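You operate a simulated robot arm through the tools that you are given. There is no shell and no other tool.

You are at the controls of a simulated robot arm. One attempt, no reset.

TASK
Take the small blue coil of rope and put it on the shelf under the blue bench. Take the buoy on the top of the blue bench and put it away on the second shelf from the bottom of the orange rack. Take the blue shuttle on the top of the blue bench and put it away on the shuttle rack on the brown cabinet. Put one of the green net ends from the top of the blue bench on the grey side of the bench board. Take the orange coil from the middle shelf of the black rack and leave it on the top of the green table. Take the float from the top of the green table and leave it on the third shelf from the bottom of the yellow rack. Put the yellow small net from the top of the green table on the top of the steel bench and the purple small net on the clear framed panel. Do these in any order. Set down upright: buoy, float, small net.

Only the result counts: the job must be done as asked and must still hold three seconds after the hand-in. Knocking over, shifting, dropping, spilling or breaking anything else fails it.

THE ROBOT
A 7-joint arm with a two-finger parallel gripper on a trunk, on a base that drives. Base frame: it is fixed to the floor where the robot stands at the start and does not move with it; the origin is under the middle of the robot, x ahead of it, y to its left, z up. Readings come in m, degrees, newtons and seconds.
With the tool pointing down near the work surface it reaches from about 0.1 to 0.96 m from the robot's upright axis, wherever it stands. Its first joint turns from -166.0 to 166.0 degrees. Places, roughly: blue shuttle (15x2x4 cm) [0.9, 0.5, 0.9]; buoy (12x12x15 cm) [1.5, 0.2, 0.9]; float (6x6x7 cm) [-12.3, -2.5, 0.8]; framed panel (27x21x1 cm) [-11.5, -0.9, 0.8]; green net end (4x4x2 cm) [1, 0.3, 0.9]; grey side of the bench board (15x27 cm) [1.22, 0.06, 0.88]; orange coil (14x14x3 cm) [-13.1, -4.7, 0.5]; second shelf of the orange rack [-10.9, -6.7, 0.6]; shelf under the blue bench [1, 0.5, 0.2]; shuttle rack on the brown cabinet (18x47 cm) [2.14, -0.64, 0.9]; small blue coil of rope (14x14x3 cm) [1.8, 0, 0.9]; small net [-11.5, -1.25, 0.75]; third shelf of the yellow rack [-12.4, 0.3, 1]; top of the green table [-11.9, -1.6, 0.8]; top of the steel bench [-10.3, 2.2, 0.9]. Payload 3.43 kg.
The TCP is the grasp point between the finger pads, 0.03 m short of the fingertips. In the tool frame z runs along the fingers and y along their closing line. Largest opening 0.094 m; finger width 0.028, thickness 0.01; the body of the gripper, 0.05 by 0.096 m, starts 0.055 m behind the TCP.
Orientation is told as [roll, pitch, yaw] about the base's x, y, z axes, in that order, counted from this pose: with the fingers straight down and closing along the base's y, the tool's x points along the base's -x, its y along +y and its z along -z.

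THE INTERFACE
- The arm moves only by the tool jog_arm. Its argument "steps" is a list of rows, each a list of 7 numbers: the finger opening in m, from 0 to 0.094, then the shift along the tool's x, y, z in units of 400 mm (1.0 is 400 mm), then the turn, a rotation vector about the tool's x, y, z in units of 120 degrees (1.0 is 120 degrees). In form: [[gripper, tx, ty, tz, rx, ry, rz], ...]. A call has 1 to 20 rows; each row is the pose to reach, as a shift and turn from the pose commanded when the call began, along the tool's axes at that moment. A call with a number of a shift or a turn outside -1 to 1 is refused whole. Each row takes 0.2 s and may step no farther than 0.05 m and 8.6 degrees from the row before; otherwise, or with a gripper value out of range, the whole call is refused. Where a pose cannot be reached the arm comes as near as it can. A force on the tool above 40 N (or 10 N above the force at the start of the call, whichever is more), or a blocked arm, ends the call early, and 0.2 s more pass. The fingers move at their own pace (about 0.045 m/s each) and stop on an object; they squeeze with about 22 N. The grip force told is the motor's: it shows also when the fingers shut on nothing. Time passes only in rows, and 0.2 s behind the last, so rows that repeat a pose let the fingers close. It gives the time, the measured TCP pose, the force on the tool (base axes), the opening and the grip force at its end, in the units of the frame above (readings bear some noise), with the torque about the TCP (base axes, N m) and any sound that the robot's microphone picked up.
- Cameras (640 x 400 px; columns grow to the right, rows downward): "scene" is now at [0.5216, 0.1475, 1.2559]; the picture's right is [-0.53, -0.85, 0.00], its down [-0.37, 0.23, -0.90] and it looks along [0.76, -0.48, -0.43] (base axes); focal length 292 px, centre (320, 200). "wrist" rides on the gripper at [0.076, 0.014, -0.103] in the tool frame; the picture's right is [-0.18, 0.98, 0.00], its down [-0.75, -0.14, -0.64] and it looks along [-0.63, -0.12, 0.77] (tool axes); focal length 243 px, centre (320, 200). There is no depth. A picture from a camera that has moved, and an enlarged one, comes with that camera's place and axes in the base frame and with its lens.
- get_image(camera): a new picture of that camera. No time passes.
- slide_trunk(by): slides the trunk up (or, below 0, down) by that many m; the arm and the scene camera ride with it, the base frame stays. It gives what a move gives, with no picture.
- roll_base(legs): drives the robot by 1 to 6 legs, each [ahead, left, turn to the left] in m, m and degrees, along the robot's own axes; the way and the turn of a leg run together, so that a leg with both is an arc; at most 1.5 m and 180 degrees a leg. The arm and the cameras ride along, it lands a little off, and it stops where it bumps. It gives what a move gives.
- pan_tilt(pan, tilt): turns the head with the scene camera to pan (to the left, within 103 degrees either way) and tilt (down, from -29 to 69), counted from straight ahead of the robot. It gives what a move gives.
- inspect(camera, box): a new picture of the part [left, top, right, bottom] of that camera's present view, enlarged. No time passes.
- finish_job(): hands the job in; it is judged then, once.

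Nothing tells you exact positions but the pictures and the camera data. Unless the task says otherwise, let go and move clear before handing in.

The tools are called after "Emit:" by a JSON object that holds its "name" and its "arguments". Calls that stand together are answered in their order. jog_arm: Moves the arm, as the interface text tells. Its arguments: {"type":"object","properties":{"steps":{"type":"array","items":{"type":"array","items":{"type":"number"}}}},"required":["steps"]} The other tools are called the same way: slide_trunk (by) slides the trunk up or down; roll_base (legs) drives the base; pan_tilt (pan, tilt) turns the head that bears the scene camera; get_image (camera) takes a picture; inspect (camera, box) takes an enlarged picture of a part of a camera's view; finish_job () hands the job in.

At the start:

```text
time: 0.0
ee_pos: [0.6543, -0.0523, 1.0913]
tcp_rot: [0.1, -0.1, 0.0]
wrist_force: [0.2, 0.1, -0.1]
ft_torque: [0.0, -0.03, 0.03]
finger_gap: 0.0938
gripper_force: 0.1
trunk travel left (down, up): [-0.3, 0.31]
robot x, y, heading: [-0.0017, -0.0003, -0.1]
head pan, tilt: [-31.9, 25.7]
```

scene: 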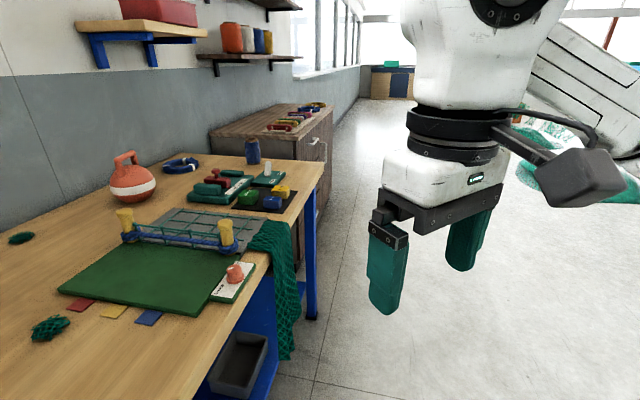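
wrist: 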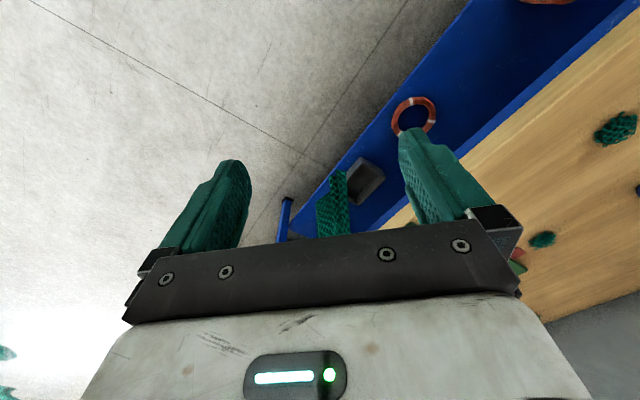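

I see the blue bench ahead-left with the board, buoy, blue coil and green net ends, and the brown cabinet beyond it. I'll look around before moving anything.

Emit:
{"name": "pan_tilt", "arguments": {"pan": 20, "tilt": 35}}

Emit:
{"name": "get_image", "arguments": {"camera": "scene"}}

Emit:
{"name": "pan_tilt", "arguments": {"pan": -10, "tilt": 35}}

Emit:
{"name": "get_image", "arguments": {"camera": "scene"}}

```text
time: 1.2
ee_pos: [0.6538, -0.0527, 1.0921]
tcp_rot: [0.0, 0.0, 0.1]
wrist_force: [-0.7, 0.3, 0.0]
ft_torque: [-0.03, -0.05, -0.04]
finger_gap: 0.0941
gripper_force: 0.0
trunk travel left (down, up): [-0.3, 0.31]
robot x, y, heading: [0.0005, -0.0, -0.1]
head pan, tilt: [20.0, 35.0]
```

```text
taken
camera scene: at [0.5263, 0.2261, 1.2413], right [0.34, -0.94, 0.0], down [-0.54, -0.2, -0.82], along [0.77, 0.28, -0.57], focal length 292 px, centre (320, 200)
```

scene: 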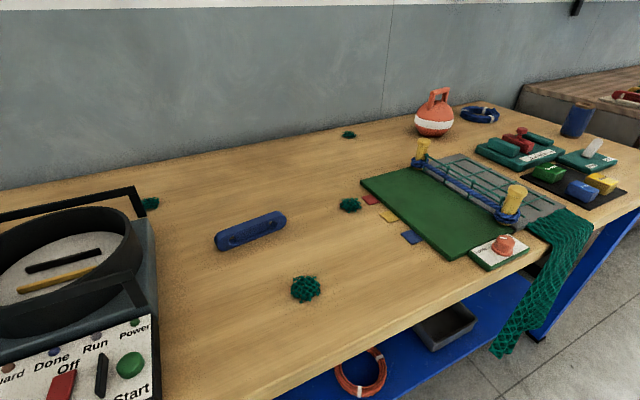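

```text
time: 2.1
ee_pos: [0.6526, -0.0537, 1.0909]
tcp_rot: [0.0, 0.0, -0.1]
wrist_force: [0.3, 0.6, 0.6]
ft_torque: [-0.02, -0.03, -0.03]
finger_gap: 0.094
gripper_force: 0.1
trunk travel left (down, up): [-0.3, 0.31]
robot x, y, heading: [0.0031, 0.0032, 0.0]
head pan, tilt: [-10.0, 35.0]
```

```text
taken
camera scene: at [0.5303, 0.1808, 1.2413], right [-0.17, -0.98, 0.0], down [-0.57, 0.1, -0.82], along [0.81, -0.14, -0.57], focal length 292 px, centre (320, 200)
```

scene: 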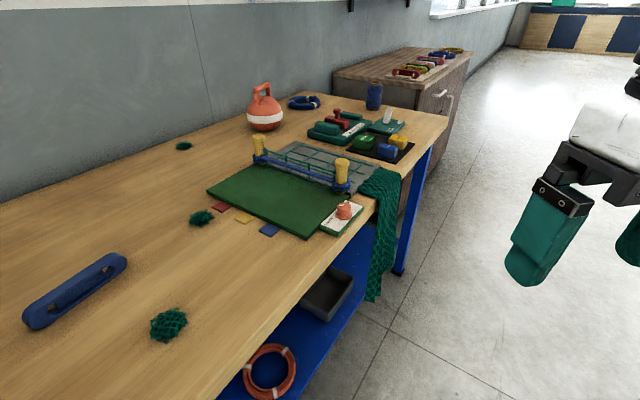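

The bench runs diagonally ahead of me with the items on top. I'll look around the rest of the room and at my own body before acting.

Emit:
{"name": "pan_tilt", "arguments": {"pan": 60, "tilt": 30}}

Emit:
{"name": "get_image", "arguments": {"camera": "scene"}}

Emit:
{"name": "pan_tilt", "arguments": {"pan": 100, "tilt": 20}}

Emit:
{"name": "get_image", "arguments": {"camera": "scene"}}

Emit:
{"name": "pan_tilt", "arguments": {"pan": -100, "tilt": 20}}

Emit:
{"name": "get_image", "arguments": {"camera": "scene"}}

Emit:
{"name": "pan_tilt", "arguments": {"pan": -60, "tilt": 10}}

Emit:
{"name": "get_image", "arguments": {"camera": "scene"}}

Emit:
{"name": "pan_tilt", "arguments": {"pan": -20, "tilt": 25}}

Emit:
{"name": "get_image", "arguments": {"camera": "scene"}}

```text
time: 3.6
ee_pos: [0.653, -0.0531, 1.0906]
tcp_rot: [0.1, 0.1, 0.0]
wrist_force: [0.6, 0.0, 0.2]
ft_torque: [0.0, 0.01, -0.02]
finger_gap: 0.0938
gripper_force: 0.0
trunk travel left (down, up): [-0.3, 0.31]
robot x, y, heading: [-0.0011, 0.0011, -0.0]
head pan, tilt: [60.0, 30.0]
```

```text
taken
camera scene: at [0.4888, 0.2743, 1.2491], right [0.87, -0.5, 0.0], down [-0.25, -0.43, -0.87], along [0.43, 0.75, -0.5], focal length 292 px, centre (320, 200)
```

scene: 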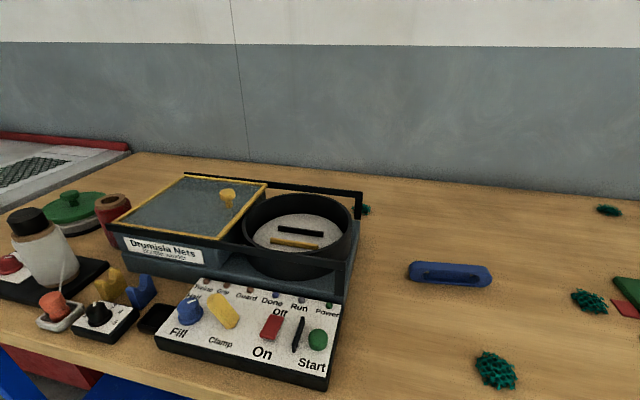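

```text
time: 4.6
ee_pos: [0.6527, -0.0532, 1.0912]
tcp_rot: [0.1, 0.0, 0.0]
wrist_force: [-0.5, -0.4, -0.6]
ft_torque: [0.03, 0.0, 0.0]
finger_gap: 0.0937
gripper_force: 0.0
trunk travel left (down, up): [-0.3, 0.31]
robot x, y, heading: [-0.0012, -0.0006, 0.1]
head pan, tilt: [100.0, 20.0]
```

```text
taken
camera scene: at [0.4274, 0.2878, 1.2651], right [0.98, 0.17, 0.0], down [0.06, -0.34, -0.94], along [-0.16, 0.93, -0.34], focal length 292 px, centre (320, 200)
```

scene: 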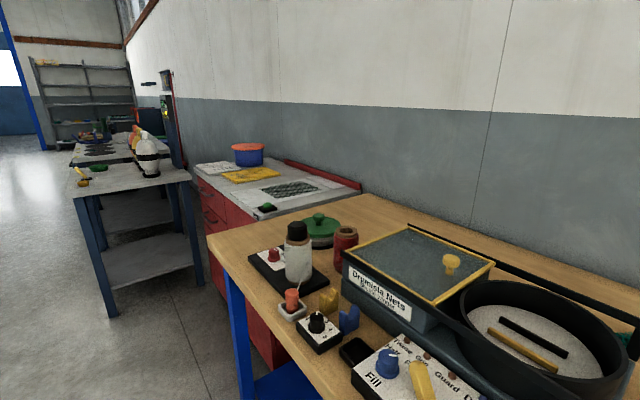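

```text
time: 7.6
ee_pos: [0.6526, -0.0523, 1.0906]
tcp_rot: [0.0, 0.0, 0.0]
wrist_force: [-0.1, 0.1, 0.5]
ft_torque: [0.02, 0.0, 0.02]
finger_gap: 0.094
gripper_force: 0.0
trunk travel left (down, up): [-0.3, 0.31]
robot x, y, heading: [0.0005, -0.0004, -0.0]
head pan, tilt: [-100.0, 20.0]
```

```text
taken
camera scene: at [0.4274, 0.1043, 1.2651], right [-0.98, 0.17, 0.0], down [0.06, 0.34, -0.94], along [-0.16, -0.93, -0.34], focal length 292 px, centre (320, 200)
```

scene: 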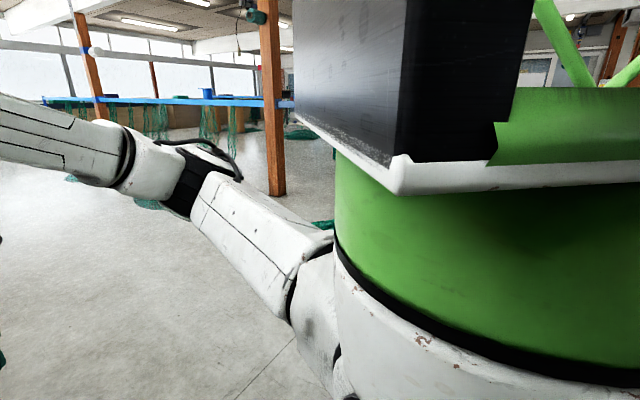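

```text
time: 8.6
ee_pos: [0.6532, -0.0532, 1.0906]
tcp_rot: [0.0, 0.1, -0.1]
wrist_force: [0.6, -0.2, -0.2]
ft_torque: [-0.01, 0.0, -0.02]
finger_gap: 0.0939
gripper_force: 0.1
trunk travel left (down, up): [-0.3, 0.31]
robot x, y, heading: [-0.0017, -0.0011, 0.1]
head pan, tilt: [-60.0, 10.0]
```

```text
taken
camera scene: at [0.49, 0.1155, 1.2814], right [-0.87, -0.5, 0.0], down [-0.09, 0.15, -0.98], along [0.49, -0.85, -0.17], focal length 292 px, centre (320, 200)
```

scene: 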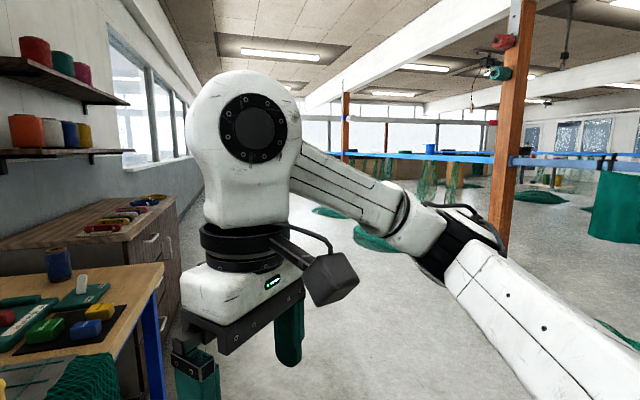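

```text
time: 9.7
ee_pos: [0.6531, -0.0536, 1.0905]
tcp_rot: [0.1, 0.0, 0.0]
wrist_force: [-0.3, -0.8, -0.3]
ft_torque: [0.01, 0.02, -0.04]
finger_gap: 0.0941
gripper_force: 0.1
trunk travel left (down, up): [-0.3, 0.31]
robot x, y, heading: [0.001, 0.001, -0.2]
head pan, tilt: [-20.0, 25.0]
```

```text
taken
camera scene: at [0.5301, 0.1645, 1.257], right [-0.34, -0.94, 0.0], down [-0.4, 0.14, -0.91], along [0.85, -0.31, -0.42], focal length 292 px, centre (320, 200)
```

scene: 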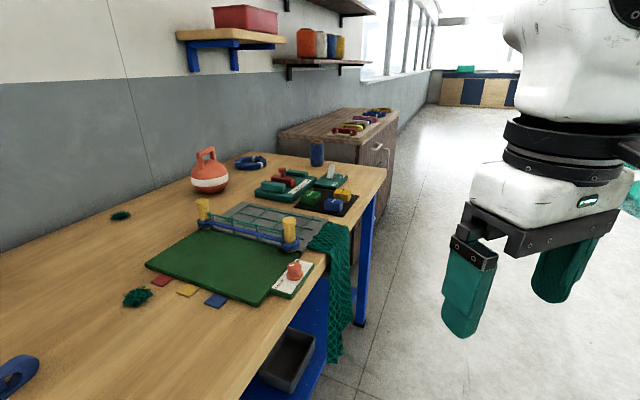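

Both views suggest the bench edge lies about 0.66 m from my axis. I'll look straight down to see the base footprint and the space under the bench.

Emit:
{"name": "pan_tilt", "arguments": {"pan": -20, "tilt": 69}}

Emit:
{"name": "get_image", "arguments": {"camera": "scene"}}

Emit:
{"name": "pan_tilt", "arguments": {"pan": -100, "tilt": 65}}

Emit:
{"name": "get_image", "arguments": {"camera": "scene"}}

Emit:
{"name": "pan_tilt", "arguments": {"pan": 103, "tilt": 60}}

Emit:
{"name": "get_image", "arguments": {"camera": "scene"}}

```text
time: 10.8
ee_pos: [0.6532, -0.0526, 1.0917]
tcp_rot: [0.0, 0.0, 0.1]
wrist_force: [0.1, 0.2, -0.7]
ft_torque: [-0.02, -0.02, 0.01]
finger_gap: 0.094
gripper_force: 0.1
trunk travel left (down, up): [-0.3, 0.31]
robot x, y, heading: [-0.0024, -0.0039, -0.3]
head pan, tilt: [-20.0, 68.8]
```

```text
taken
camera scene: at [0.4961, 0.1769, 1.1976], right [-0.34, -0.94, 0.0], down [-0.88, 0.32, -0.36], along [0.34, -0.12, -0.93], focal length 292 px, centre (320, 200)
```

scene: 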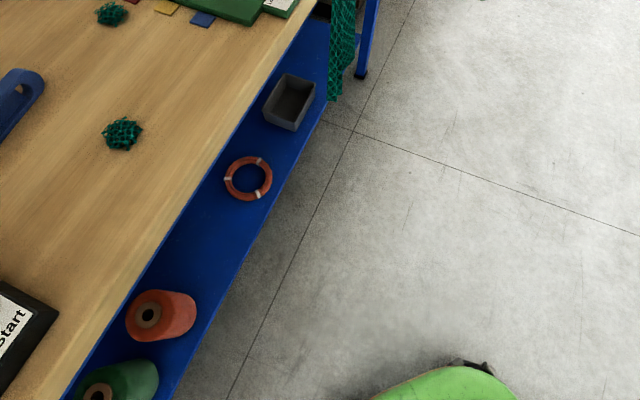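

```text
time: 12.3
ee_pos: [0.6527, -0.0537, 1.0916]
tcp_rot: [0.0, 0.0, 0.1]
wrist_force: [0.1, -0.7, -0.4]
ft_torque: [-0.04, -0.01, 0.0]
finger_gap: 0.0943
gripper_force: 0.1
trunk travel left (down, up): [-0.3, 0.31]
robot x, y, heading: [0.0022, 0.0019, 0.2]
head pan, tilt: [-100.0, 65.0]
```

```text
taken
camera scene: at [0.433, 0.1363, 1.2014], right [-0.98, 0.17, 0.0], down [0.16, 0.89, -0.42], along [-0.07, -0.42, -0.91], focal length 292 px, centre (320, 200)
```

scene: 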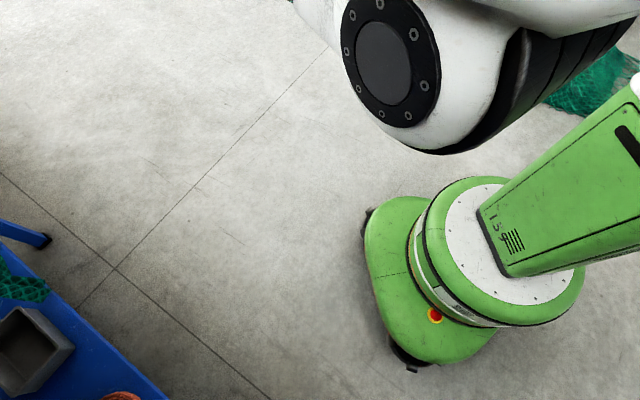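

```text
time: 15.3
ee_pos: [0.6533, -0.0537, 1.0908]
tcp_rot: [0.0, 0.0, 0.0]
wrist_force: [0.8, 0.3, 0.0]
ft_torque: [0.03, 0.03, -0.01]
finger_gap: 0.0941
gripper_force: 0.0
trunk travel left (down, up): [-0.3, 0.31]
robot x, y, heading: [0.0007, 0.0003, -0.1]
head pan, tilt: [103.0, 60.0]
```

```text
taken
camera scene: at [0.4285, 0.261, 1.207], right [0.97, 0.22, 0.0], down [0.19, -0.84, -0.5], along [-0.11, 0.49, -0.87], focal length 292 px, centre (320, 200)
```

scene: 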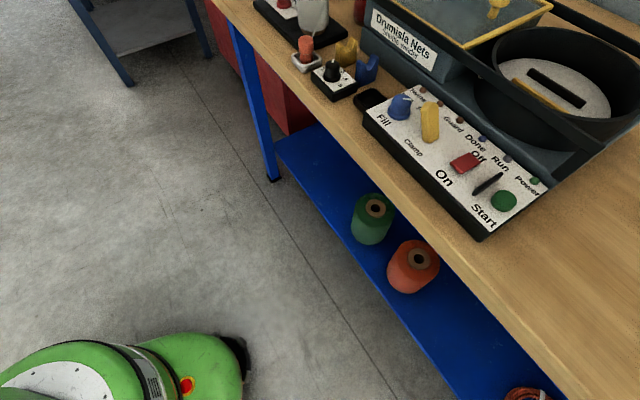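

The base is small (front about 0.24 m ahead of its middle) and the shelf has a free spot between the orange spool and the orange ring. I'll raise the trunk a little and drive to face the bench near the blue coil and buoy.

Emit:
{"name": "slide_trunk", "arguments": {"by": 0.12}}

Emit:
{"name": "roll_base", "arguments": {"legs": [[0, -0.6, 0], [1.0, 0, 0], [0, 0, 46]]}}

Emit:
{"name": "pan_tilt", "arguments": {"pan": 0, "tilt": 40}}

Emit:
{"name": "get_image", "arguments": {"camera": "scene"}}

Emit:
{"name": "get_image", "arguments": {"camera": "wrist"}}

```text
time: 16.8
ee_pos: [0.6526, -0.0525, 1.211]
tcp_rot: [-0.1, 0.0, 0.0]
wrist_force: [0.8, 0.2, 0.4]
ft_torque: [-0.01, 0.0, 0.04]
finger_gap: 0.0942
gripper_force: 0.2
trunk travel left (down, up): [-0.42, 0.19]
robot x, y, heading: [-0.0039, -0.0035, 0.1]
head pan, tilt: [103.0, 60.0]
```

```text
time: 27.0
ee_pos: [1.4906, -0.161, 1.2115]
tcp_rot: [0.1, 0.0, 45.6]
wrist_force: [0.3, 0.7, -0.4]
ft_torque: [-0.02, 0.0, 0.02]
finger_gap: 0.094
gripper_force: 0.1
trunk travel left (down, up): [-0.42, 0.19]
robot x, y, heading: [0.9962, -0.5872, 45.4]
head pan, tilt: [103.0, 60.0]
```

```text
time: 28.8
ee_pos: [1.492, -0.1597, 1.2104]
tcp_rot: [0.0, 0.0, 45.5]
wrist_force: [0.3, 0.0, 0.3]
ft_torque: [-0.02, 0.0, 0.01]
finger_gap: 0.0939
gripper_force: 0.1
trunk travel left (down, up): [-0.42, 0.19]
robot x, y, heading: [0.9959, -0.5879, 45.5]
head pan, tilt: [0.0, 40.0]
```

```text
taken
camera scene: at [1.228, -0.075, 1.3537], right [0.71, -0.7, 0.0], down [-0.45, -0.46, -0.77], along [0.54, 0.55, -0.64], focal length 292 px, centre (320, 200)
```

scene: 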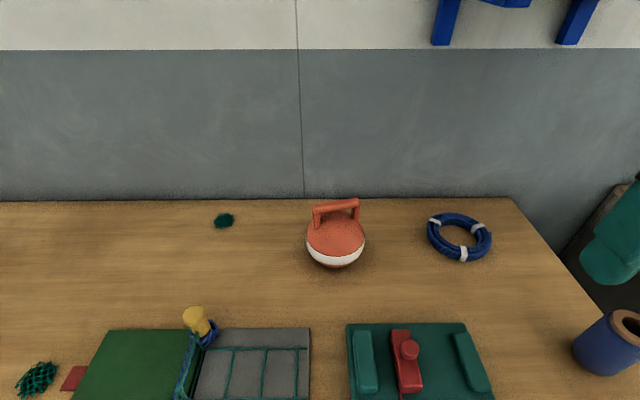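

```text
taken
camera wrist: at [1.4284, -0.2049, 1.3143], right [-0.57, 0.82, 0.0], down [0.63, 0.44, 0.64], along [0.53, 0.37, -0.77], focal length 243 px, centre (320, 200)
```

wrist: 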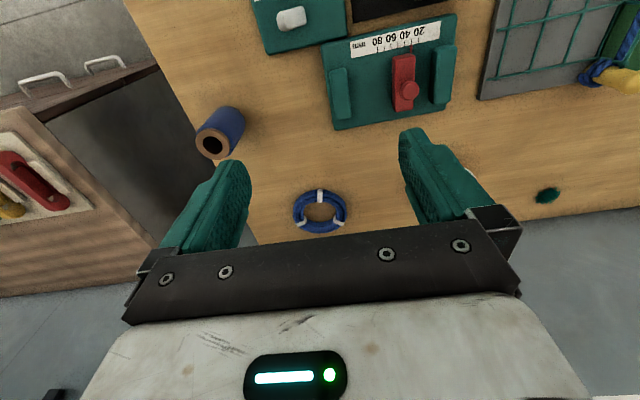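

The two cameras agree: the blue coil's centre is near [1.75, 0.024, 0.885]. I'll check the clearance between my shoulder and the bench edge before moving closer.

Emit:
{"name": "pan_tilt", "arguments": {"pan": -90, "tilt": 50}}

Emit:
{"name": "get_image", "arguments": {"camera": "scene"}}

Emit:
{"name": "pan_tilt", "arguments": {"pan": -45, "tilt": 45}}

Emit:
{"name": "get_image", "arguments": {"camera": "scene"}}

```text
time: 30.4
ee_pos: [1.4917, -0.1599, 1.2116]
tcp_rot: [0.0, -0.1, 45.5]
wrist_force: [-0.1, -1.1, 1.1]
ft_torque: [0.03, 0.02, 0.01]
finger_gap: 0.0939
gripper_force: 0.0
trunk travel left (down, up): [-0.42, 0.19]
robot x, y, heading: [0.9954, -0.5872, 45.4]
head pan, tilt: [-90.0, 50.0]
```

```text
taken
camera scene: at [1.2233, -0.1896, 1.3395], right [-0.7, -0.71, 0.0], down [-0.55, 0.54, -0.64], along [0.46, -0.45, -0.77], focal length 292 px, centre (320, 200)
```

scene: 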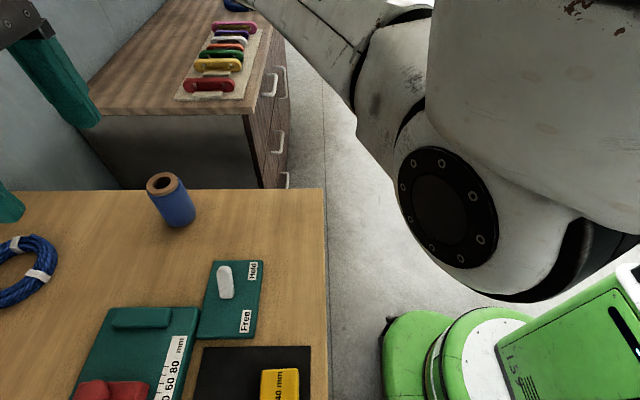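

```text
time: 31.6
ee_pos: [1.4914, -0.1602, 1.211]
tcp_rot: [0.1, 0.0, 45.5]
wrist_force: [0.2, -0.1, 0.3]
ft_torque: [0.0, 0.0, -0.03]
finger_gap: 0.094
gripper_force: 0.0
trunk travel left (down, up): [-0.42, 0.19]
robot x, y, heading: [0.9929, -0.5873, 45.4]
head pan, tilt: [-45.0, 45.0]
```

```text
taken
camera scene: at [1.2497, -0.1351, 1.3464], right [0.01, -1.0, 0.0], down [-0.71, -0.01, -0.71], along [0.71, 0.0, -0.71], focal length 292 px, centre (320, 200)
```

scene: 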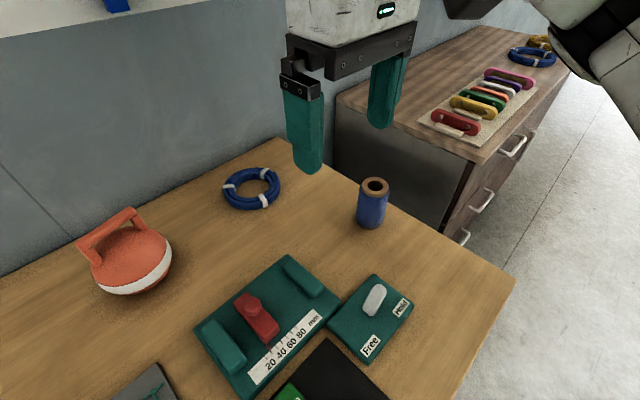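

The shoulder is well above the bench edge, so I can move a bit closer. I'll zoom in on the shuttle rack and the coil first.

Emit:
{"name": "inspect", "arguments": {"camera": "scene", "box": [400, 20, 600, 180]}}

Emit:
{"name": "inspect", "arguments": {"camera": "scene", "box": [190, 130, 330, 230]}}

```text
2.50 times, centred on (500, 100) of scene
camera zoom: at [1.2497, -0.1351, 1.3464], right [0.01, -1.0, 0.0], down [-0.71, -0.01, -0.71], along [0.71, 0.0, -0.71], focal length 731 px, centre (-130, 450)
```

zoom: 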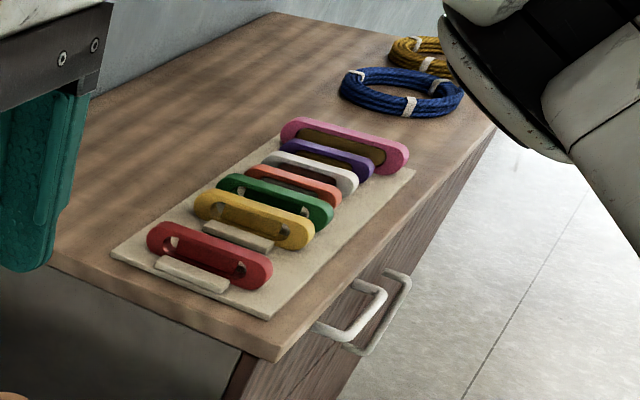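

```text
4.00 times, centred on (260, 180) of scene
camera zoom: at [1.2497, -0.1351, 1.3464], right [0.01, -1.0, 0.0], down [-0.71, -0.01, -0.71], along [0.71, 0.0, -0.71], focal length 1170 px, centre (560, 280)
```

zoom: 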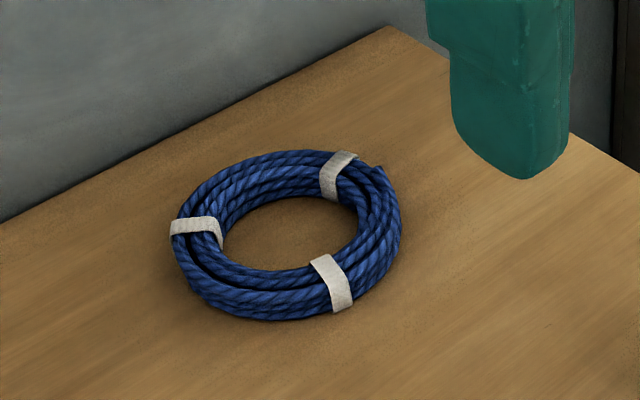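

The rack has a row of shuttles standing on edge, with a wider gap between the red and the yellow. Now I'll move forward a little and go for the blue coil.

Emit:
{"name": "roll_base", "arguments": {"legs": [[0.07, 0.03, 0]]}}

Emit:
{"name": "pan_tilt", "arguments": {"pan": -25, "tilt": 45}}

Emit:
{"name": "get_image", "arguments": {"camera": "scene"}}

Emit:
{"name": "get_image", "arguments": {"camera": "wrist"}}

```text
time: 32.6
ee_pos: [1.5199, -0.0893, 1.2103]
tcp_rot: [0.1, 0.0, 45.5]
wrist_force: [0.6, 0.5, 0.5]
ft_torque: [-0.04, -0.03, -0.02]
finger_gap: 0.0939
gripper_force: 0.1
trunk travel left (down, up): [-0.42, 0.19]
robot x, y, heading: [1.023, -0.5187, 45.6]
head pan, tilt: [-45.0, 45.0]
```

```text
time: 33.4
ee_pos: [1.5199, -0.0883, 1.2107]
tcp_rot: [0.0, 0.0, 45.5]
wrist_force: [-0.1, -0.2, -0.4]
ft_torque: [0.01, 0.0, 0.01]
finger_gap: 0.0942
gripper_force: 0.0
trunk travel left (down, up): [-0.42, 0.19]
robot x, y, heading: [1.0249, -0.5198, 45.3]
head pan, tilt: [-25.0, 45.0]
```

```text
taken
camera scene: at [1.2722, -0.0357, 1.3464], right [0.35, -0.94, 0.0], down [-0.66, -0.25, -0.71], along [0.66, 0.25, -0.71], focal length 292 px, centre (320, 200)
```

scene: 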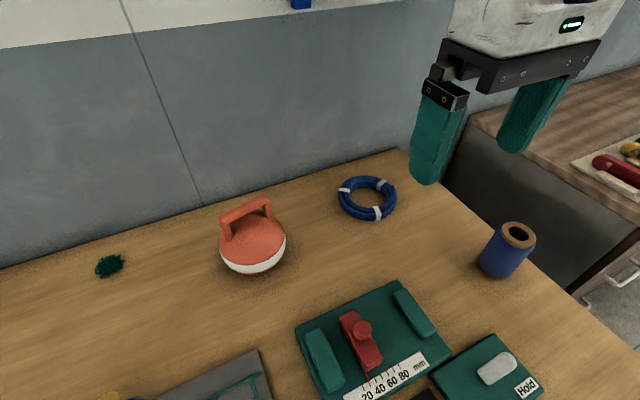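

```text
taken
camera wrist: at [1.456, -0.1332, 1.3142], right [-0.57, 0.82, 0.0], down [0.63, 0.44, 0.64], along [0.53, 0.37, -0.77], focal length 243 px, centre (320, 200)
```

wrist: 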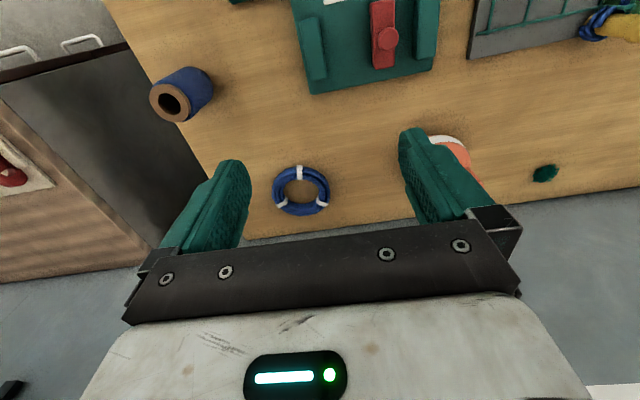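

The coil is 0.89 m ahead and 0.13 m to the right of my axis. Since I'll need a forward-tilted tool for the under-bench shelf, I'll first turn the gripper half around so the wrist camera sits above it.

Emit:
{"name": "jog_arm", "arguments": {"steps": [[0.094, 0, 0, 0, 0, 0, 0.07], [0.094, 0, 0, 0, 0, 0, 0.14], [0.094, 0, 0, 0, 0, 0, 0.21], [0.094, 0, 0, 0, 0, 0, 0.28], [0.094, 0, 0, 0, 0, 0, 0.35], [0.094, 0, 0, 0, 0, 0, 0.42], [0.094, 0, 0, 0, 0, 0, 0.49], [0.094, 0, 0, 0, 0, 0, 0.56], [0.094, 0, 0, 0, 0, 0, 0.63], [0.094, 0, 0, 0, 0, 0, 0.7], [0.094, 0, 0, 0, 0, 0, 0.75]]}}

Emit:
{"name": "jog_arm", "arguments": {"steps": [[0.094, 0, 0, 0, 0, 0, 0.07], [0.094, 0, 0, 0, 0, 0, 0.14], [0.094, 0, 0, 0, 0, 0, 0.21], [0.094, 0, 0, 0, 0, 0, 0.28], [0.094, 0, 0, 0, 0, 0, 0.35], [0.094, 0, 0, 0, 0, 0, 0.42], [0.094, 0, 0, 0, 0, 0, 0.49], [0.094, 0, 0, 0, 0, 0, 0.56], [0.094, 0, 0, 0, 0, 0, 0.63], [0.094, 0, 0, 0, 0, 0, 0.7], [0.094, 0, 0, 0, 0, 0, 0.75]]}}

Emit:
{"name": "get_image", "arguments": {"camera": "scene"}}

Emit:
{"name": "get_image", "arguments": {"camera": "wrist"}}

```text
time: 35.8
ee_pos: [1.5199, -0.0879, 1.2116]
tcp_rot: [0.0, 0.0, -44.7]
wrist_force: [0.2, -0.2, -0.2]
ft_torque: [0.0, 0.01, -0.01]
finger_gap: 0.0943
gripper_force: 0.0
trunk travel left (down, up): [-0.42, 0.19]
robot x, y, heading: [1.0233, -0.5206, 45.7]
head pan, tilt: [-25.0, 45.0]
```

```text
time: 38.2
ee_pos: [1.5185, -0.0892, 1.2101]
tcp_rot: [0.0, 0.0, -134.7]
wrist_force: [0.2, -0.1, 0.3]
ft_torque: [0.0, 0.02, -0.01]
finger_gap: 0.0941
gripper_force: 0.1
trunk travel left (down, up): [-0.42, 0.19]
robot x, y, heading: [1.0261, -0.5205, 45.4]
head pan, tilt: [-25.0, 45.0]
```

```text
taken
camera scene: at [1.2722, -0.0357, 1.3464], right [0.35, -0.94, 0.0], down [-0.66, -0.25, -0.71], along [0.66, 0.25, -0.71], focal length 292 px, centre (320, 200)
```

scene: 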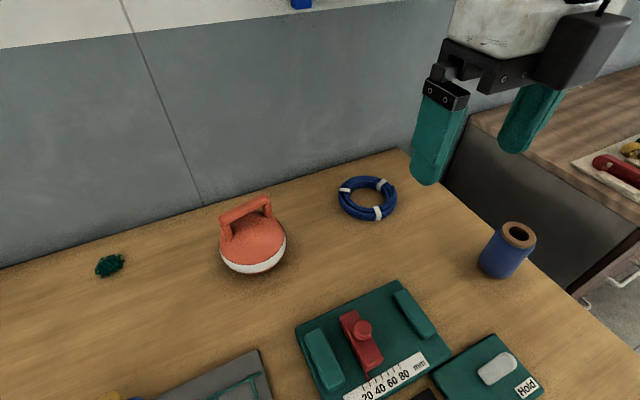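

```text
taken
camera wrist: at [1.5832, -0.0452, 1.3141], right [0.57, -0.82, 0.0], down [-0.63, -0.44, 0.64], along [-0.53, -0.37, -0.77], focal length 243 px, centre (320, 200)
```

wrist: 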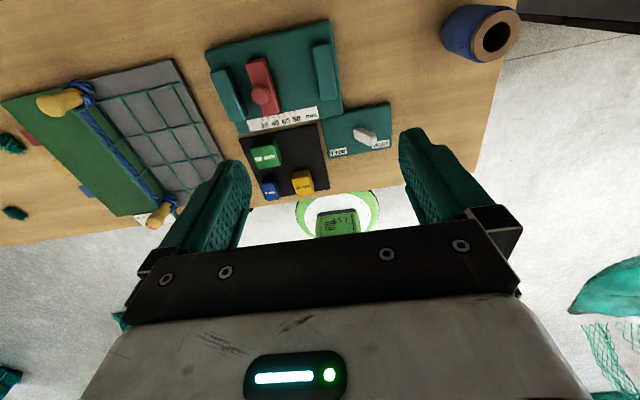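

Gripper turned; tool x is now forward and tool y to the right. Next I'll tilt it forward 45° while moving to a pre-grasp behind and above the left side of the coil.

Emit:
{"name": "jog_arm", "arguments": {"steps": [[0.094, 0.055, 0.009, 0.079, 0, 0.0536, 0], [0.094, 0.111, 0.019, 0.157, 0, 0.107, 0], [0.094, 0.166, 0.028, 0.236, 0, 0.161, 0], [0.094, 0.221, 0.037, 0.315, 0, 0.214, 0], [0.094, 0.277, 0.046, 0.394, 0, 0.268, 0], [0.08, 0.332, 0.056, 0.472, 0, 0.321, 0], [0.075, 0.388, 0.065, 0.551, 0, 0.375, 0], [0.075, 0.388, 0.065, 0.551, 0, 0.375, 0]]}}

Emit:
{"name": "get_image", "arguments": {"camera": "scene"}}

Emit:
{"name": "get_image", "arguments": {"camera": "wrist"}}

```text
time: 40.0
ee_pos: [1.6465, 0.0044, 0.9891]
tcp_rot: [-0.1, 45.1, -134.5]
wrist_force: [-1.0, -0.8, 0.0]
ft_torque: [0.01, 0.0, 0.04]
finger_gap: 0.0751
gripper_force: 0.1
trunk travel left (down, up): [-0.42, 0.19]
robot x, y, heading: [1.024, -0.5147, 45.6]
head pan, tilt: [-25.0, 45.0]
```

```text
taken
camera scene: at [1.2722, -0.0356, 1.3464], right [0.35, -0.94, 0.0], down [-0.66, -0.25, -0.71], along [0.66, 0.25, -0.71], focal length 292 px, centre (320, 200)
```

scene: 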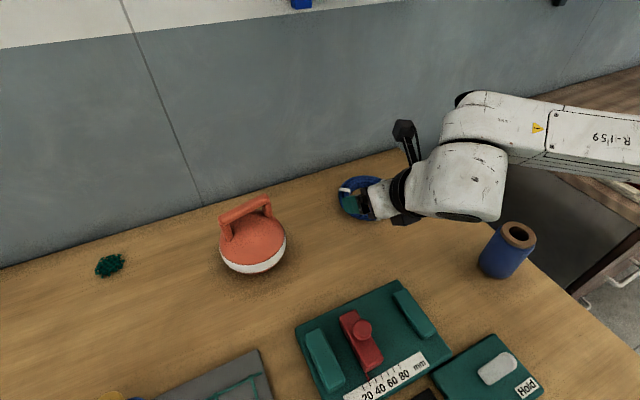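

```text
taken
camera wrist: at [1.6447, -0.02, 1.1165], right [0.61, -0.78, -0.13], down [-0.79, -0.6, -0.08], along [-0.02, 0.15, -0.99], focal length 243 px, centre (320, 200)
```

wrist: 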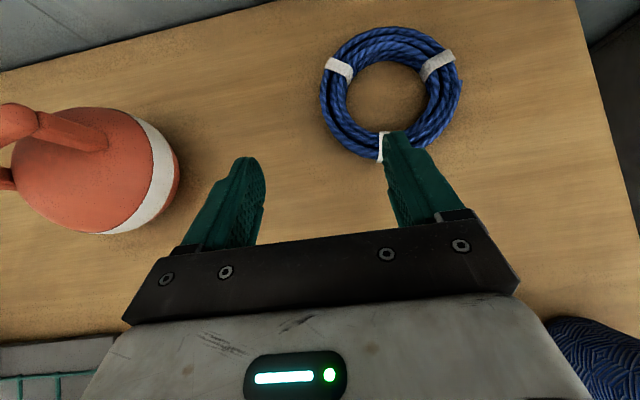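

The wrist view confirms the coil near [1.755, 0.024]. I'll slide down along the tool axis so one finger is inside the ring and one outside.

Emit:
{"name": "jog_arm", "arguments": {"steps": [[0.075, 0.003, 0.006, 0.08, 0, 0, 0], [0.075, 0.006, 0.013, 0.16, 0, 0, 0], [0.075, 0.009, 0.018, 0.24, 0, 0, 0], [0.075, 0.01, 0.019, 0.28, 0, 0, 0], [0.075, 0.01, 0.019, 0.305, 0, 0, 0]]}}

Emit:
{"name": "get_image", "arguments": {"camera": "wrist"}}

Emit:
{"name": "inspect", "arguments": {"camera": "scene", "box": [300, 120, 460, 240]}}

```text
time: 41.2
ee_pos: [1.7146, 0.062, 0.9074]
tcp_rot: [0.0, 45.0, -134.5]
wrist_force: [0.6, -0.3, 0.6]
ft_torque: [0.0, -0.04, 0.04]
finger_gap: 0.075
gripper_force: 0.1
trunk travel left (down, up): [-0.42, 0.19]
robot x, y, heading: [1.0244, -0.5193, 45.6]
head pan, tilt: [-25.0, 45.0]
```

```text
taken
camera wrist: at [1.7117, 0.0386, 1.0344], right [0.61, -0.78, -0.13], down [-0.79, -0.61, -0.08], along [-0.02, 0.15, -0.99], focal length 243 px, centre (320, 200)
```

wrist: 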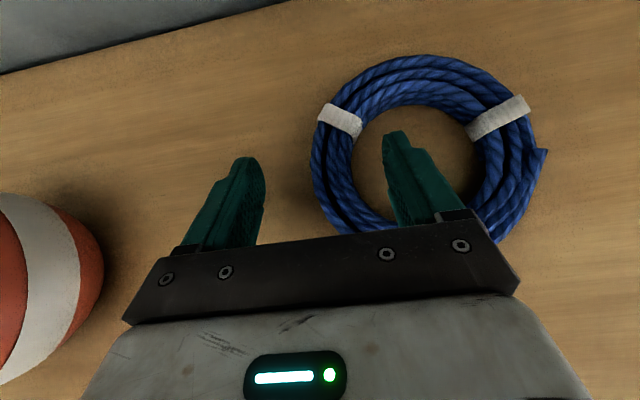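

```text
3.33 times, centred on (380, 180) of scene
camera zoom: at [1.2722, -0.0357, 1.3465], right [0.35, -0.94, 0.0], down [-0.66, -0.25, -0.71], along [0.66, 0.25, -0.71], focal length 975 px, centre (120, 267)
```

zoom: 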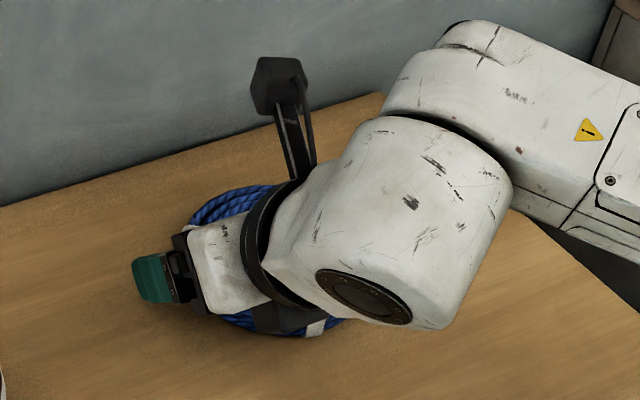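

The outer finger is left of the coil and the inner finger is inside the hole. I'll ease a few millimetres lower and close.

Emit:
{"name": "jog_arm", "arguments": {"steps": [[0.075, -0.007, 0, 0.007, 0, 0, 0], [0.0, -0.007, 0, 0.007, 0, 0, 0], [0.0, -0.007, 0, 0.007, 0, 0, 0], [0.0, -0.007, 0, 0.007, 0, 0, 0], [0.0, -0.007, 0, 0.007, 0, 0, 0], [0.0, -0.007, 0, 0.007, 0, 0, 0], [0.0, -0.007, 0, 0.007, 0, 0, 0]]}}

Emit:
{"name": "get_image", "arguments": {"camera": "wrist"}}

```text
time: 42.8
ee_pos: [1.7146, 0.0614, 0.904]
tcp_rot: [0.1, 45.0, -134.4]
wrist_force: [3.5, -0.3, 5.7]
ft_torque: [-0.26, -0.02, 0.17]
finger_gap: 0.0253
gripper_force: 22.5
trunk travel left (down, up): [-0.42, 0.19]
robot x, y, heading: [1.0251, -0.5163, 45.5]
head pan, tilt: [-25.0, 45.0]
```

```text
taken
camera wrist: at [1.7116, 0.0378, 1.0307], right [0.61, -0.78, -0.13], down [-0.79, -0.6, -0.08], along [-0.02, 0.15, -0.99], focal length 243 px, centre (320, 200)
```

wrist: 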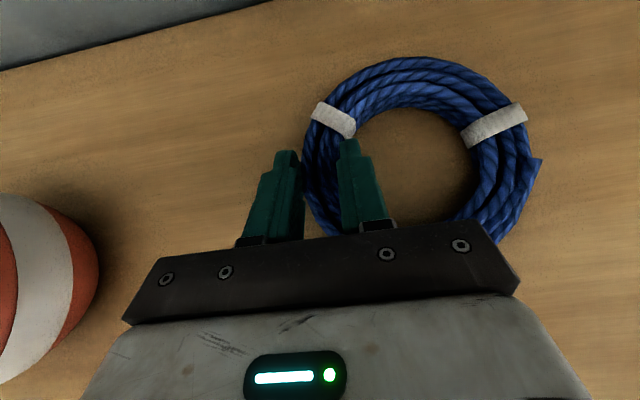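

The grip holds at 25 mm. I'll lift 14 cm straight up and look.

Emit:
{"name": "jog_arm", "arguments": {"steps": [[0.0, 0.03, 0, -0.03, 0, 0, 0], [0.0, 0.08, 0, -0.08, 0, 0, 0], [0.0, 0.14, 0, -0.14, 0, 0, 0], [0.0, 0.2, 0, -0.2, 0, 0, 0], [0.0, 0.25, 0, -0.25, 0, 0, 0], [0.0, 0.25, 0, -0.25, 0, 0, 0]]}}

Emit:
{"name": "get_image", "arguments": {"camera": "wrist"}}

Emit:
{"name": "get_image", "arguments": {"camera": "scene"}}

```text
time: 44.2
ee_pos: [1.7132, 0.0611, 1.0439]
tcp_rot: [0.0, 44.9, -134.5]
wrist_force: [-0.6, -0.2, -1.8]
ft_torque: [0.05, 0.1, -0.02]
finger_gap: 0.0234
gripper_force: 21.7
trunk travel left (down, up): [-0.42, 0.19]
robot x, y, heading: [1.024, -0.5199, 45.5]
head pan, tilt: [-25.0, 45.0]
```

```text
taken
camera wrist: at [1.711, 0.0375, 1.1708], right [0.61, -0.78, -0.13], down [-0.79, -0.6, -0.08], along [-0.02, 0.15, -0.99], focal length 243 px, centre (320, 200)
```

wrist: 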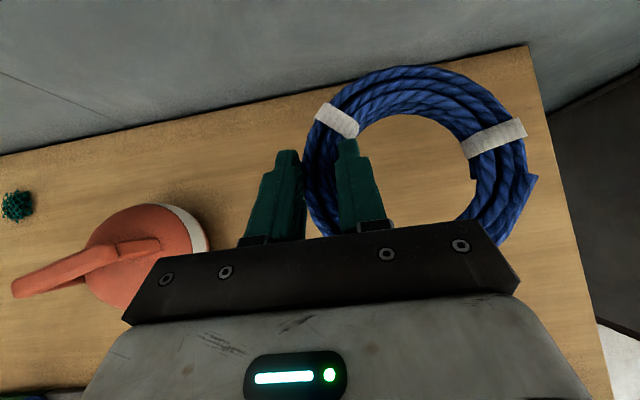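

```text
taken
camera scene: at [1.2722, -0.0356, 1.3464], right [0.35, -0.94, 0.0], down [-0.66, -0.25, -0.71], along [0.66, 0.25, -0.71], focal length 292 px, centre (320, 200)
```

scene: 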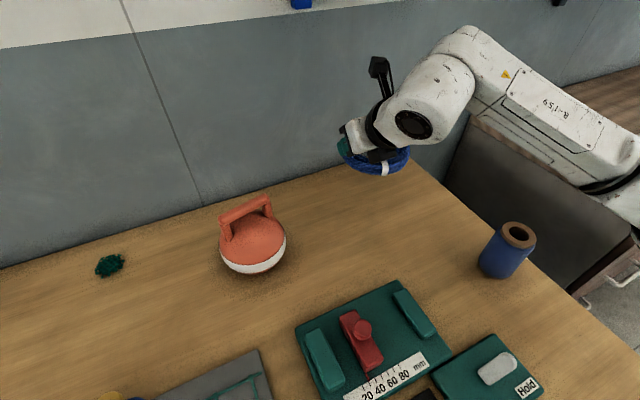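

The coil is held level. I'll retract it over the bench, then drive back and left to stand in front of the free shelf spot.

Emit:
{"name": "jog_arm", "arguments": {"steps": [[0.0, 0.02, 0, -0.1, 0, 0, 0], [0.0, -0.04, 0, -0.2, 0, 0, 0], [0.0, -0.1, 0, -0.3, 0, 0, 0], [0.0, -0.17, 0, -0.39, 0, 0, 0], [0.0, -0.25, 0, -0.47, 0, 0, 0], [0.0, -0.32, 0, -0.55, 0, 0, 0], [0.0, -0.32, 0, -0.55, 0, 0, 0]]}}

Emit:
{"name": "get_image", "arguments": {"camera": "scene"}}

```text
time: 45.8
ee_pos: [1.564, -0.0923, 1.1054]
tcp_rot: [0.0, 45.1, -134.5]
wrist_force: [-0.9, 0.0, -2.4]
ft_torque: [0.06, 0.07, 0.0]
finger_gap: 0.0232
gripper_force: 22.0
out of reach, approached as far as the arm can: row 6, 7
trunk travel left (down, up): [-0.42, 0.19]
robot x, y, heading: [1.0226, -0.5188, 45.5]
head pan, tilt: [-25.0, 45.0]
```

```text
taken
camera scene: at [1.2722, -0.0357, 1.3464], right [0.35, -0.94, 0.0], down [-0.66, -0.25, -0.71], along [0.66, 0.25, -0.71], focal length 292 px, centre (320, 200)
```

scene: 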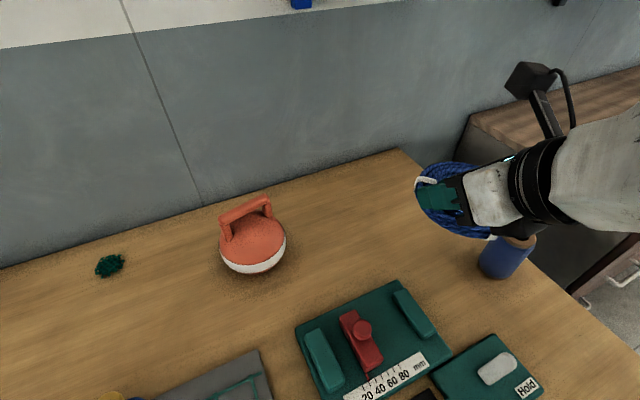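

The retraction limit with this tilt is about 0.68 m ahead. I'll back away from the bench and slide left to the free shelf spot.

Emit:
{"name": "roll_base", "arguments": {"legs": [[-0.55, 0, 0], [0, 0.94, 0]]}}

Emit:
{"name": "pan_tilt", "arguments": {"pan": -15, "tilt": 50}}

Emit:
{"name": "get_image", "arguments": {"camera": "scene"}}

Emit:
{"name": "get_image", "arguments": {"camera": "wrist"}}

```text
time: 53.5
ee_pos: [0.5269, 0.1717, 1.1063]
tcp_rot: [0.0, 44.9, -135.6]
wrist_force: [-1.2, 0.3, -2.4]
ft_torque: [0.08, 0.05, -0.01]
finger_gap: 0.0216
gripper_force: 21.7
trunk travel left (down, up): [-0.42, 0.19]
robot x, y, heading: [-0.025, -0.2445, 44.3]
head pan, tilt: [-25.0, 45.0]
```

```text
time: 54.2
ee_pos: [0.5274, 0.1707, 1.1061]
tcp_rot: [0.0, 45.1, -135.6]
wrist_force: [0.2, -0.3, -2.9]
ft_torque: [0.06, 0.07, -0.04]
finger_gap: 0.0218
gripper_force: 22.1
trunk travel left (down, up): [-0.42, 0.19]
robot x, y, heading: [-0.0239, -0.2399, 44.2]
head pan, tilt: [-15.0, 50.0]
```

```text
taken
camera scene: at [0.2262, 0.2432, 1.3395], right [0.49, -0.87, 0.0], down [-0.67, -0.37, -0.64], along [0.56, 0.31, -0.77], focal length 292 px, centre (320, 200)
```

scene: 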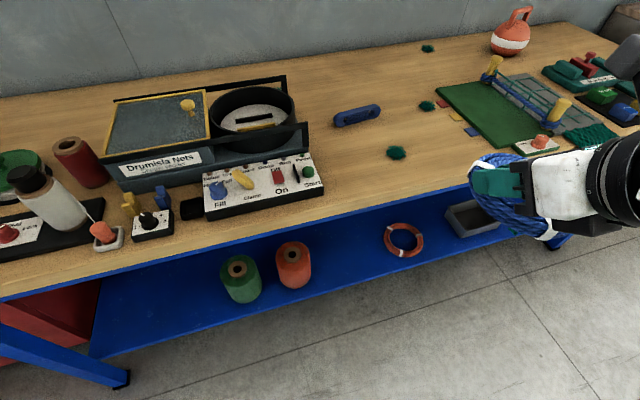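

```text
taken
camera wrist: at [0.5236, 0.1476, 1.233], right [0.59, -0.79, -0.13], down [-0.8, -0.59, -0.08], along [-0.01, 0.15, -0.99], focal length 243 px, centre (320, 200)
```

wrist: 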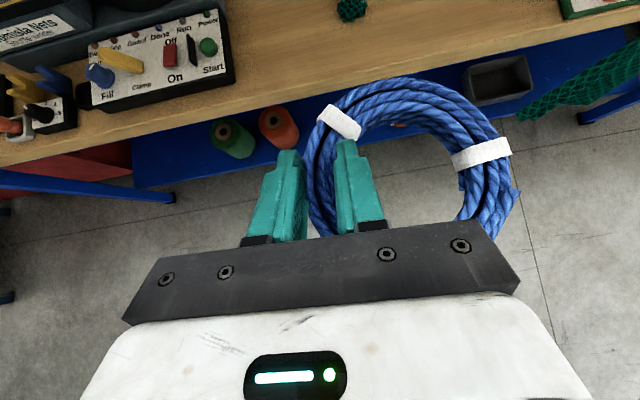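

The shelf's free patch is well in view. I'll zoom in on the held coil to check it hasn't slipped or sagged.

Emit:
{"name": "inspect", "arguments": {"camera": "scene", "box": [440, 120, 640, 260]}}

Emit:
{"name": "jog_arm", "arguments": {"steps": [[0.0, 0, 0, 0, 0, 0, 0]]}}

```text
2.86 times, centred on (540, 190) of scene
camera zoom: at [0.2262, 0.2432, 1.3395], right [0.49, -0.87, 0.0], down [-0.67, -0.37, -0.64], along [0.56, 0.31, -0.77], focal length 836 px, centre (-309, 229)
```

zoom: 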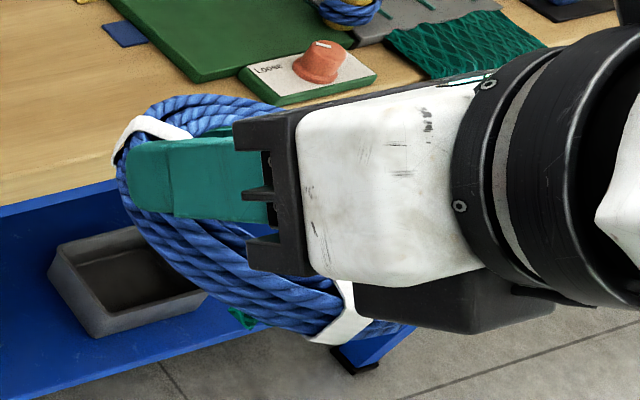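

```text
time: 54.6
ee_pos: [0.5276, 0.1712, 1.1065]
tcp_rot: [0.0, 45.0, -135.7]
wrist_force: [0.5, 1.4, -1.9]
ft_torque: [0.05, 0.05, -0.01]
finger_gap: 0.0217
gripper_force: 22.3
trunk travel left (down, up): [-0.42, 0.19]
robot x, y, heading: [-0.0267, -0.2437, 44.3]
head pan, tilt: [-15.0, 50.0]
```

The coil is slightly tilted but securely held. I'm clear of the bench edge, so I'll lower the trunk fully.

Emit:
{"name": "slide_trunk", "arguments": {"by": -0.42}}

Emit:
{"name": "jog_arm", "arguments": {"steps": [[0.0, -0.07, 0, 0.07, 0, 0, 0], [0.0, -0.14, 0, 0.14, 0, 0, 0], [0.0, -0.21, 0, 0.21, 0, 0, 0], [0.0, -0.28, 0, 0.28, 0, 0, 0], [0.0, -0.35, 0, 0.35, 0, 0, 0], [0.0, -0.42, 0, 0.42, 0, 0, 0]]}}

Emit:
{"name": "get_image", "arguments": {"camera": "scene"}}

Emit:
{"name": "get_image", "arguments": {"camera": "wrist"}}

```text
refused: -0.42 is not a number from -0.4 to 0.4
```

```text
time: 56.0
ee_pos: [0.5252, 0.1707, 0.8685]
tcp_rot: [0.0, 45.0, -135.7]
wrist_force: [0.5, -1.3, -2.7]
ft_torque: [0.07, 0.07, -0.03]
finger_gap: 0.0217
gripper_force: 22.7
trunk travel left (down, up): [-0.42, 0.19]
robot x, y, heading: [-0.0239, -0.2439, 44.4]
head pan, tilt: [-15.0, 50.0]
```

```text
taken
camera scene: at [0.2261, 0.2432, 1.3396], right [0.49, -0.87, 0.0], down [-0.67, -0.37, -0.64], along [0.56, 0.31, -0.77], focal length 292 px, centre (320, 200)
```

scene: 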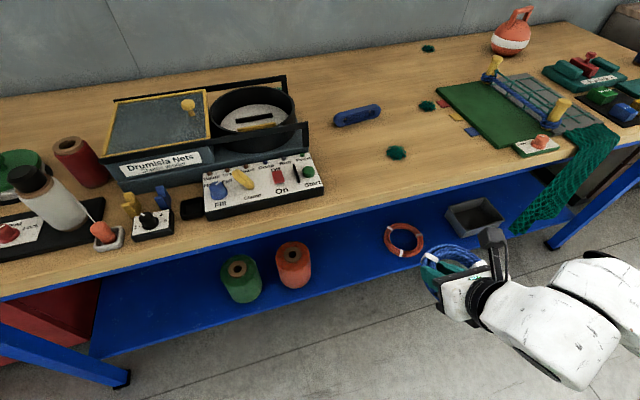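

```text
taken
camera wrist: at [0.5219, 0.1473, 0.9962], right [0.59, -0.79, -0.13], down [-0.8, -0.59, -0.08], along [-0.01, 0.15, -0.99], focal length 243 px, centre (320, 200)
```

wrist: 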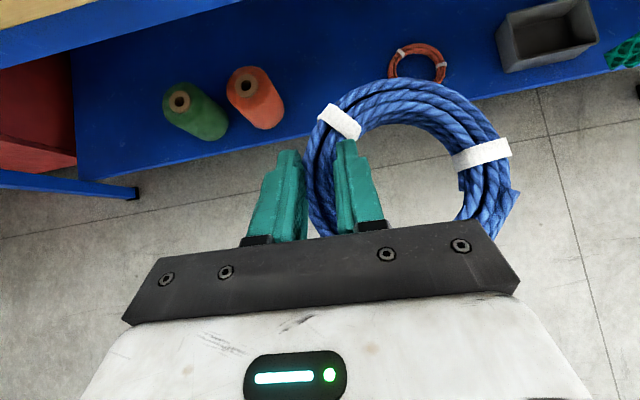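

Coil in front of the bench edge at z 0.87. I'll lower the trunk 0.38 m, which brings the coil to z ≈ 0.49.

Emit:
{"name": "slide_trunk", "arguments": {"by": -0.38}}

Emit:
{"name": "get_image", "arguments": {"camera": "wrist"}}

Emit:
{"name": "get_image", "arguments": {"camera": "scene"}}

```text
time: 59.7
ee_pos: [0.5254, 0.1714, 0.489]
tcp_rot: [0.0, 45.1, -135.6]
wrist_force: [-0.4, -0.3, -2.6]
ft_torque: [0.05, 0.07, -0.01]
finger_gap: 0.0216
gripper_force: 22.0
trunk travel left (down, up): [-0.04, 0.57]
robot x, y, heading: [-0.0254, -0.244, 44.2]
head pan, tilt: [-15.0, 50.0]
```

```text
taken
camera wrist: at [0.5218, 0.1474, 0.6166], right [0.59, -0.79, -0.13], down [-0.8, -0.59, -0.08], along [-0.01, 0.15, -0.99], focal length 243 px, centre (320, 200)
```

wrist: 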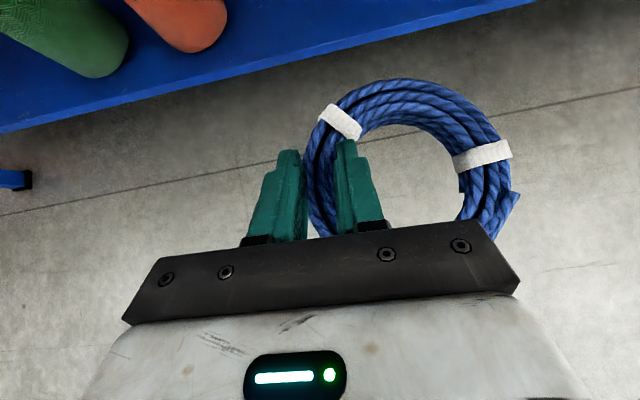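

```text
taken
camera scene: at [0.2261, 0.2432, 0.9596], right [0.49, -0.87, 0.0], down [-0.67, -0.37, -0.64], along [0.56, 0.31, -0.77], focal length 292 px, centre (320, 200)
```

scene: 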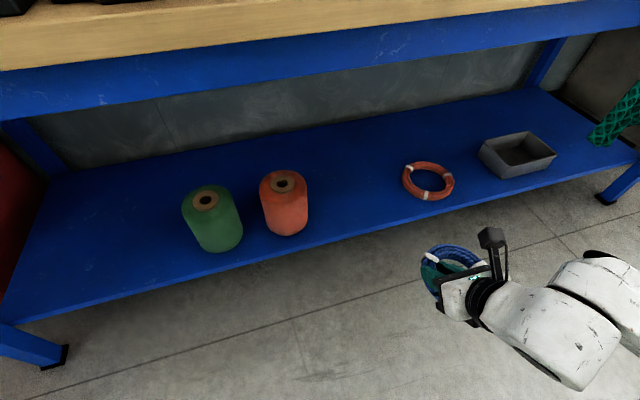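

The shelf's front edge and free patch are clear; shelf top is near z 0.21. I'll lower the arm to z ≈ 0.31 and then drive forward 0.2 m.

Emit:
{"name": "jog_arm", "arguments": {"steps": [[0.0, -0.08, 0, 0.08, 0, 0, 0], [0.0, -0.16, 0, 0.16, 0, 0, 0], [0.0, -0.24, 0, 0.24, 0, 0, 0], [0.0, -0.31, 0, 0.31, 0, 0, 0], [0.0, -0.31, 0, 0.31, 0, 0, 0]]}}

Emit:
{"name": "roll_base", "arguments": {"legs": [[0.2, 0.016, 0]]}}

Emit:
{"name": "get_image", "arguments": {"camera": "wrist"}}

Emit:
{"name": "get_image", "arguments": {"camera": "scene"}}

```text
time: 60.9
ee_pos: [0.5264, 0.1708, 0.315]
tcp_rot: [0.0, 45.0, -135.6]
wrist_force: [0.0, -0.4, -2.0]
ft_torque: [0.1, 0.1, -0.03]
finger_gap: 0.0214
gripper_force: 22.0
trunk travel left (down, up): [-0.04, 0.57]
robot x, y, heading: [-0.0248, -0.2441, 44.4]
head pan, tilt: [-15.0, 50.0]
```

```text
time: 62.5
ee_pos: [0.6596, 0.3182, 0.315]
tcp_rot: [0.0, 45.0, -136.0]
wrist_force: [-0.1, -0.5, -2.3]
ft_torque: [0.07, 0.1, -0.04]
finger_gap: 0.0212
gripper_force: 21.7
trunk travel left (down, up): [-0.04, 0.57]
robot x, y, heading: [0.1086, -0.0969, 44.2]
head pan, tilt: [-15.0, 50.0]
```

```text
taken
camera wrist: at [0.657, 0.2947, 0.4424], right [0.59, -0.8, -0.13], down [-0.81, -0.58, -0.08], along [-0.01, 0.15, -0.99], focal length 243 px, centre (320, 200)
```

wrist: 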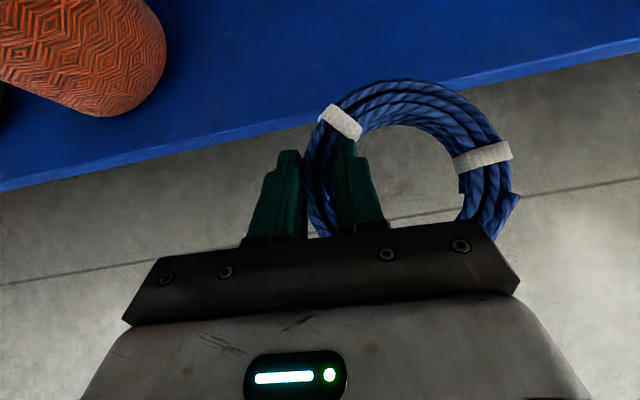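

```text
taken
camera scene: at [0.3598, 0.3921, 0.9595], right [0.49, -0.87, 0.0], down [-0.67, -0.37, -0.64], along [0.56, 0.31, -0.77], focal length 292 px, centre (320, 200)
```

scene: 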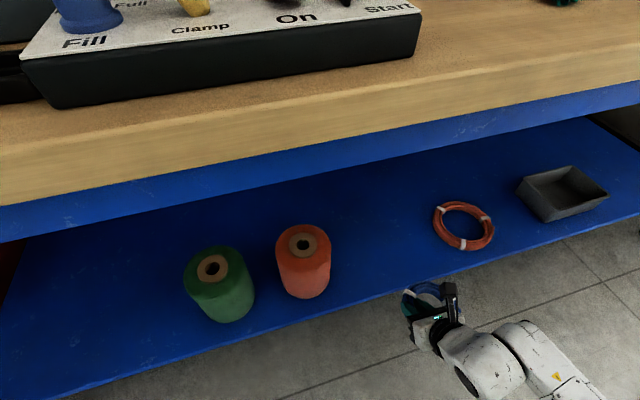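

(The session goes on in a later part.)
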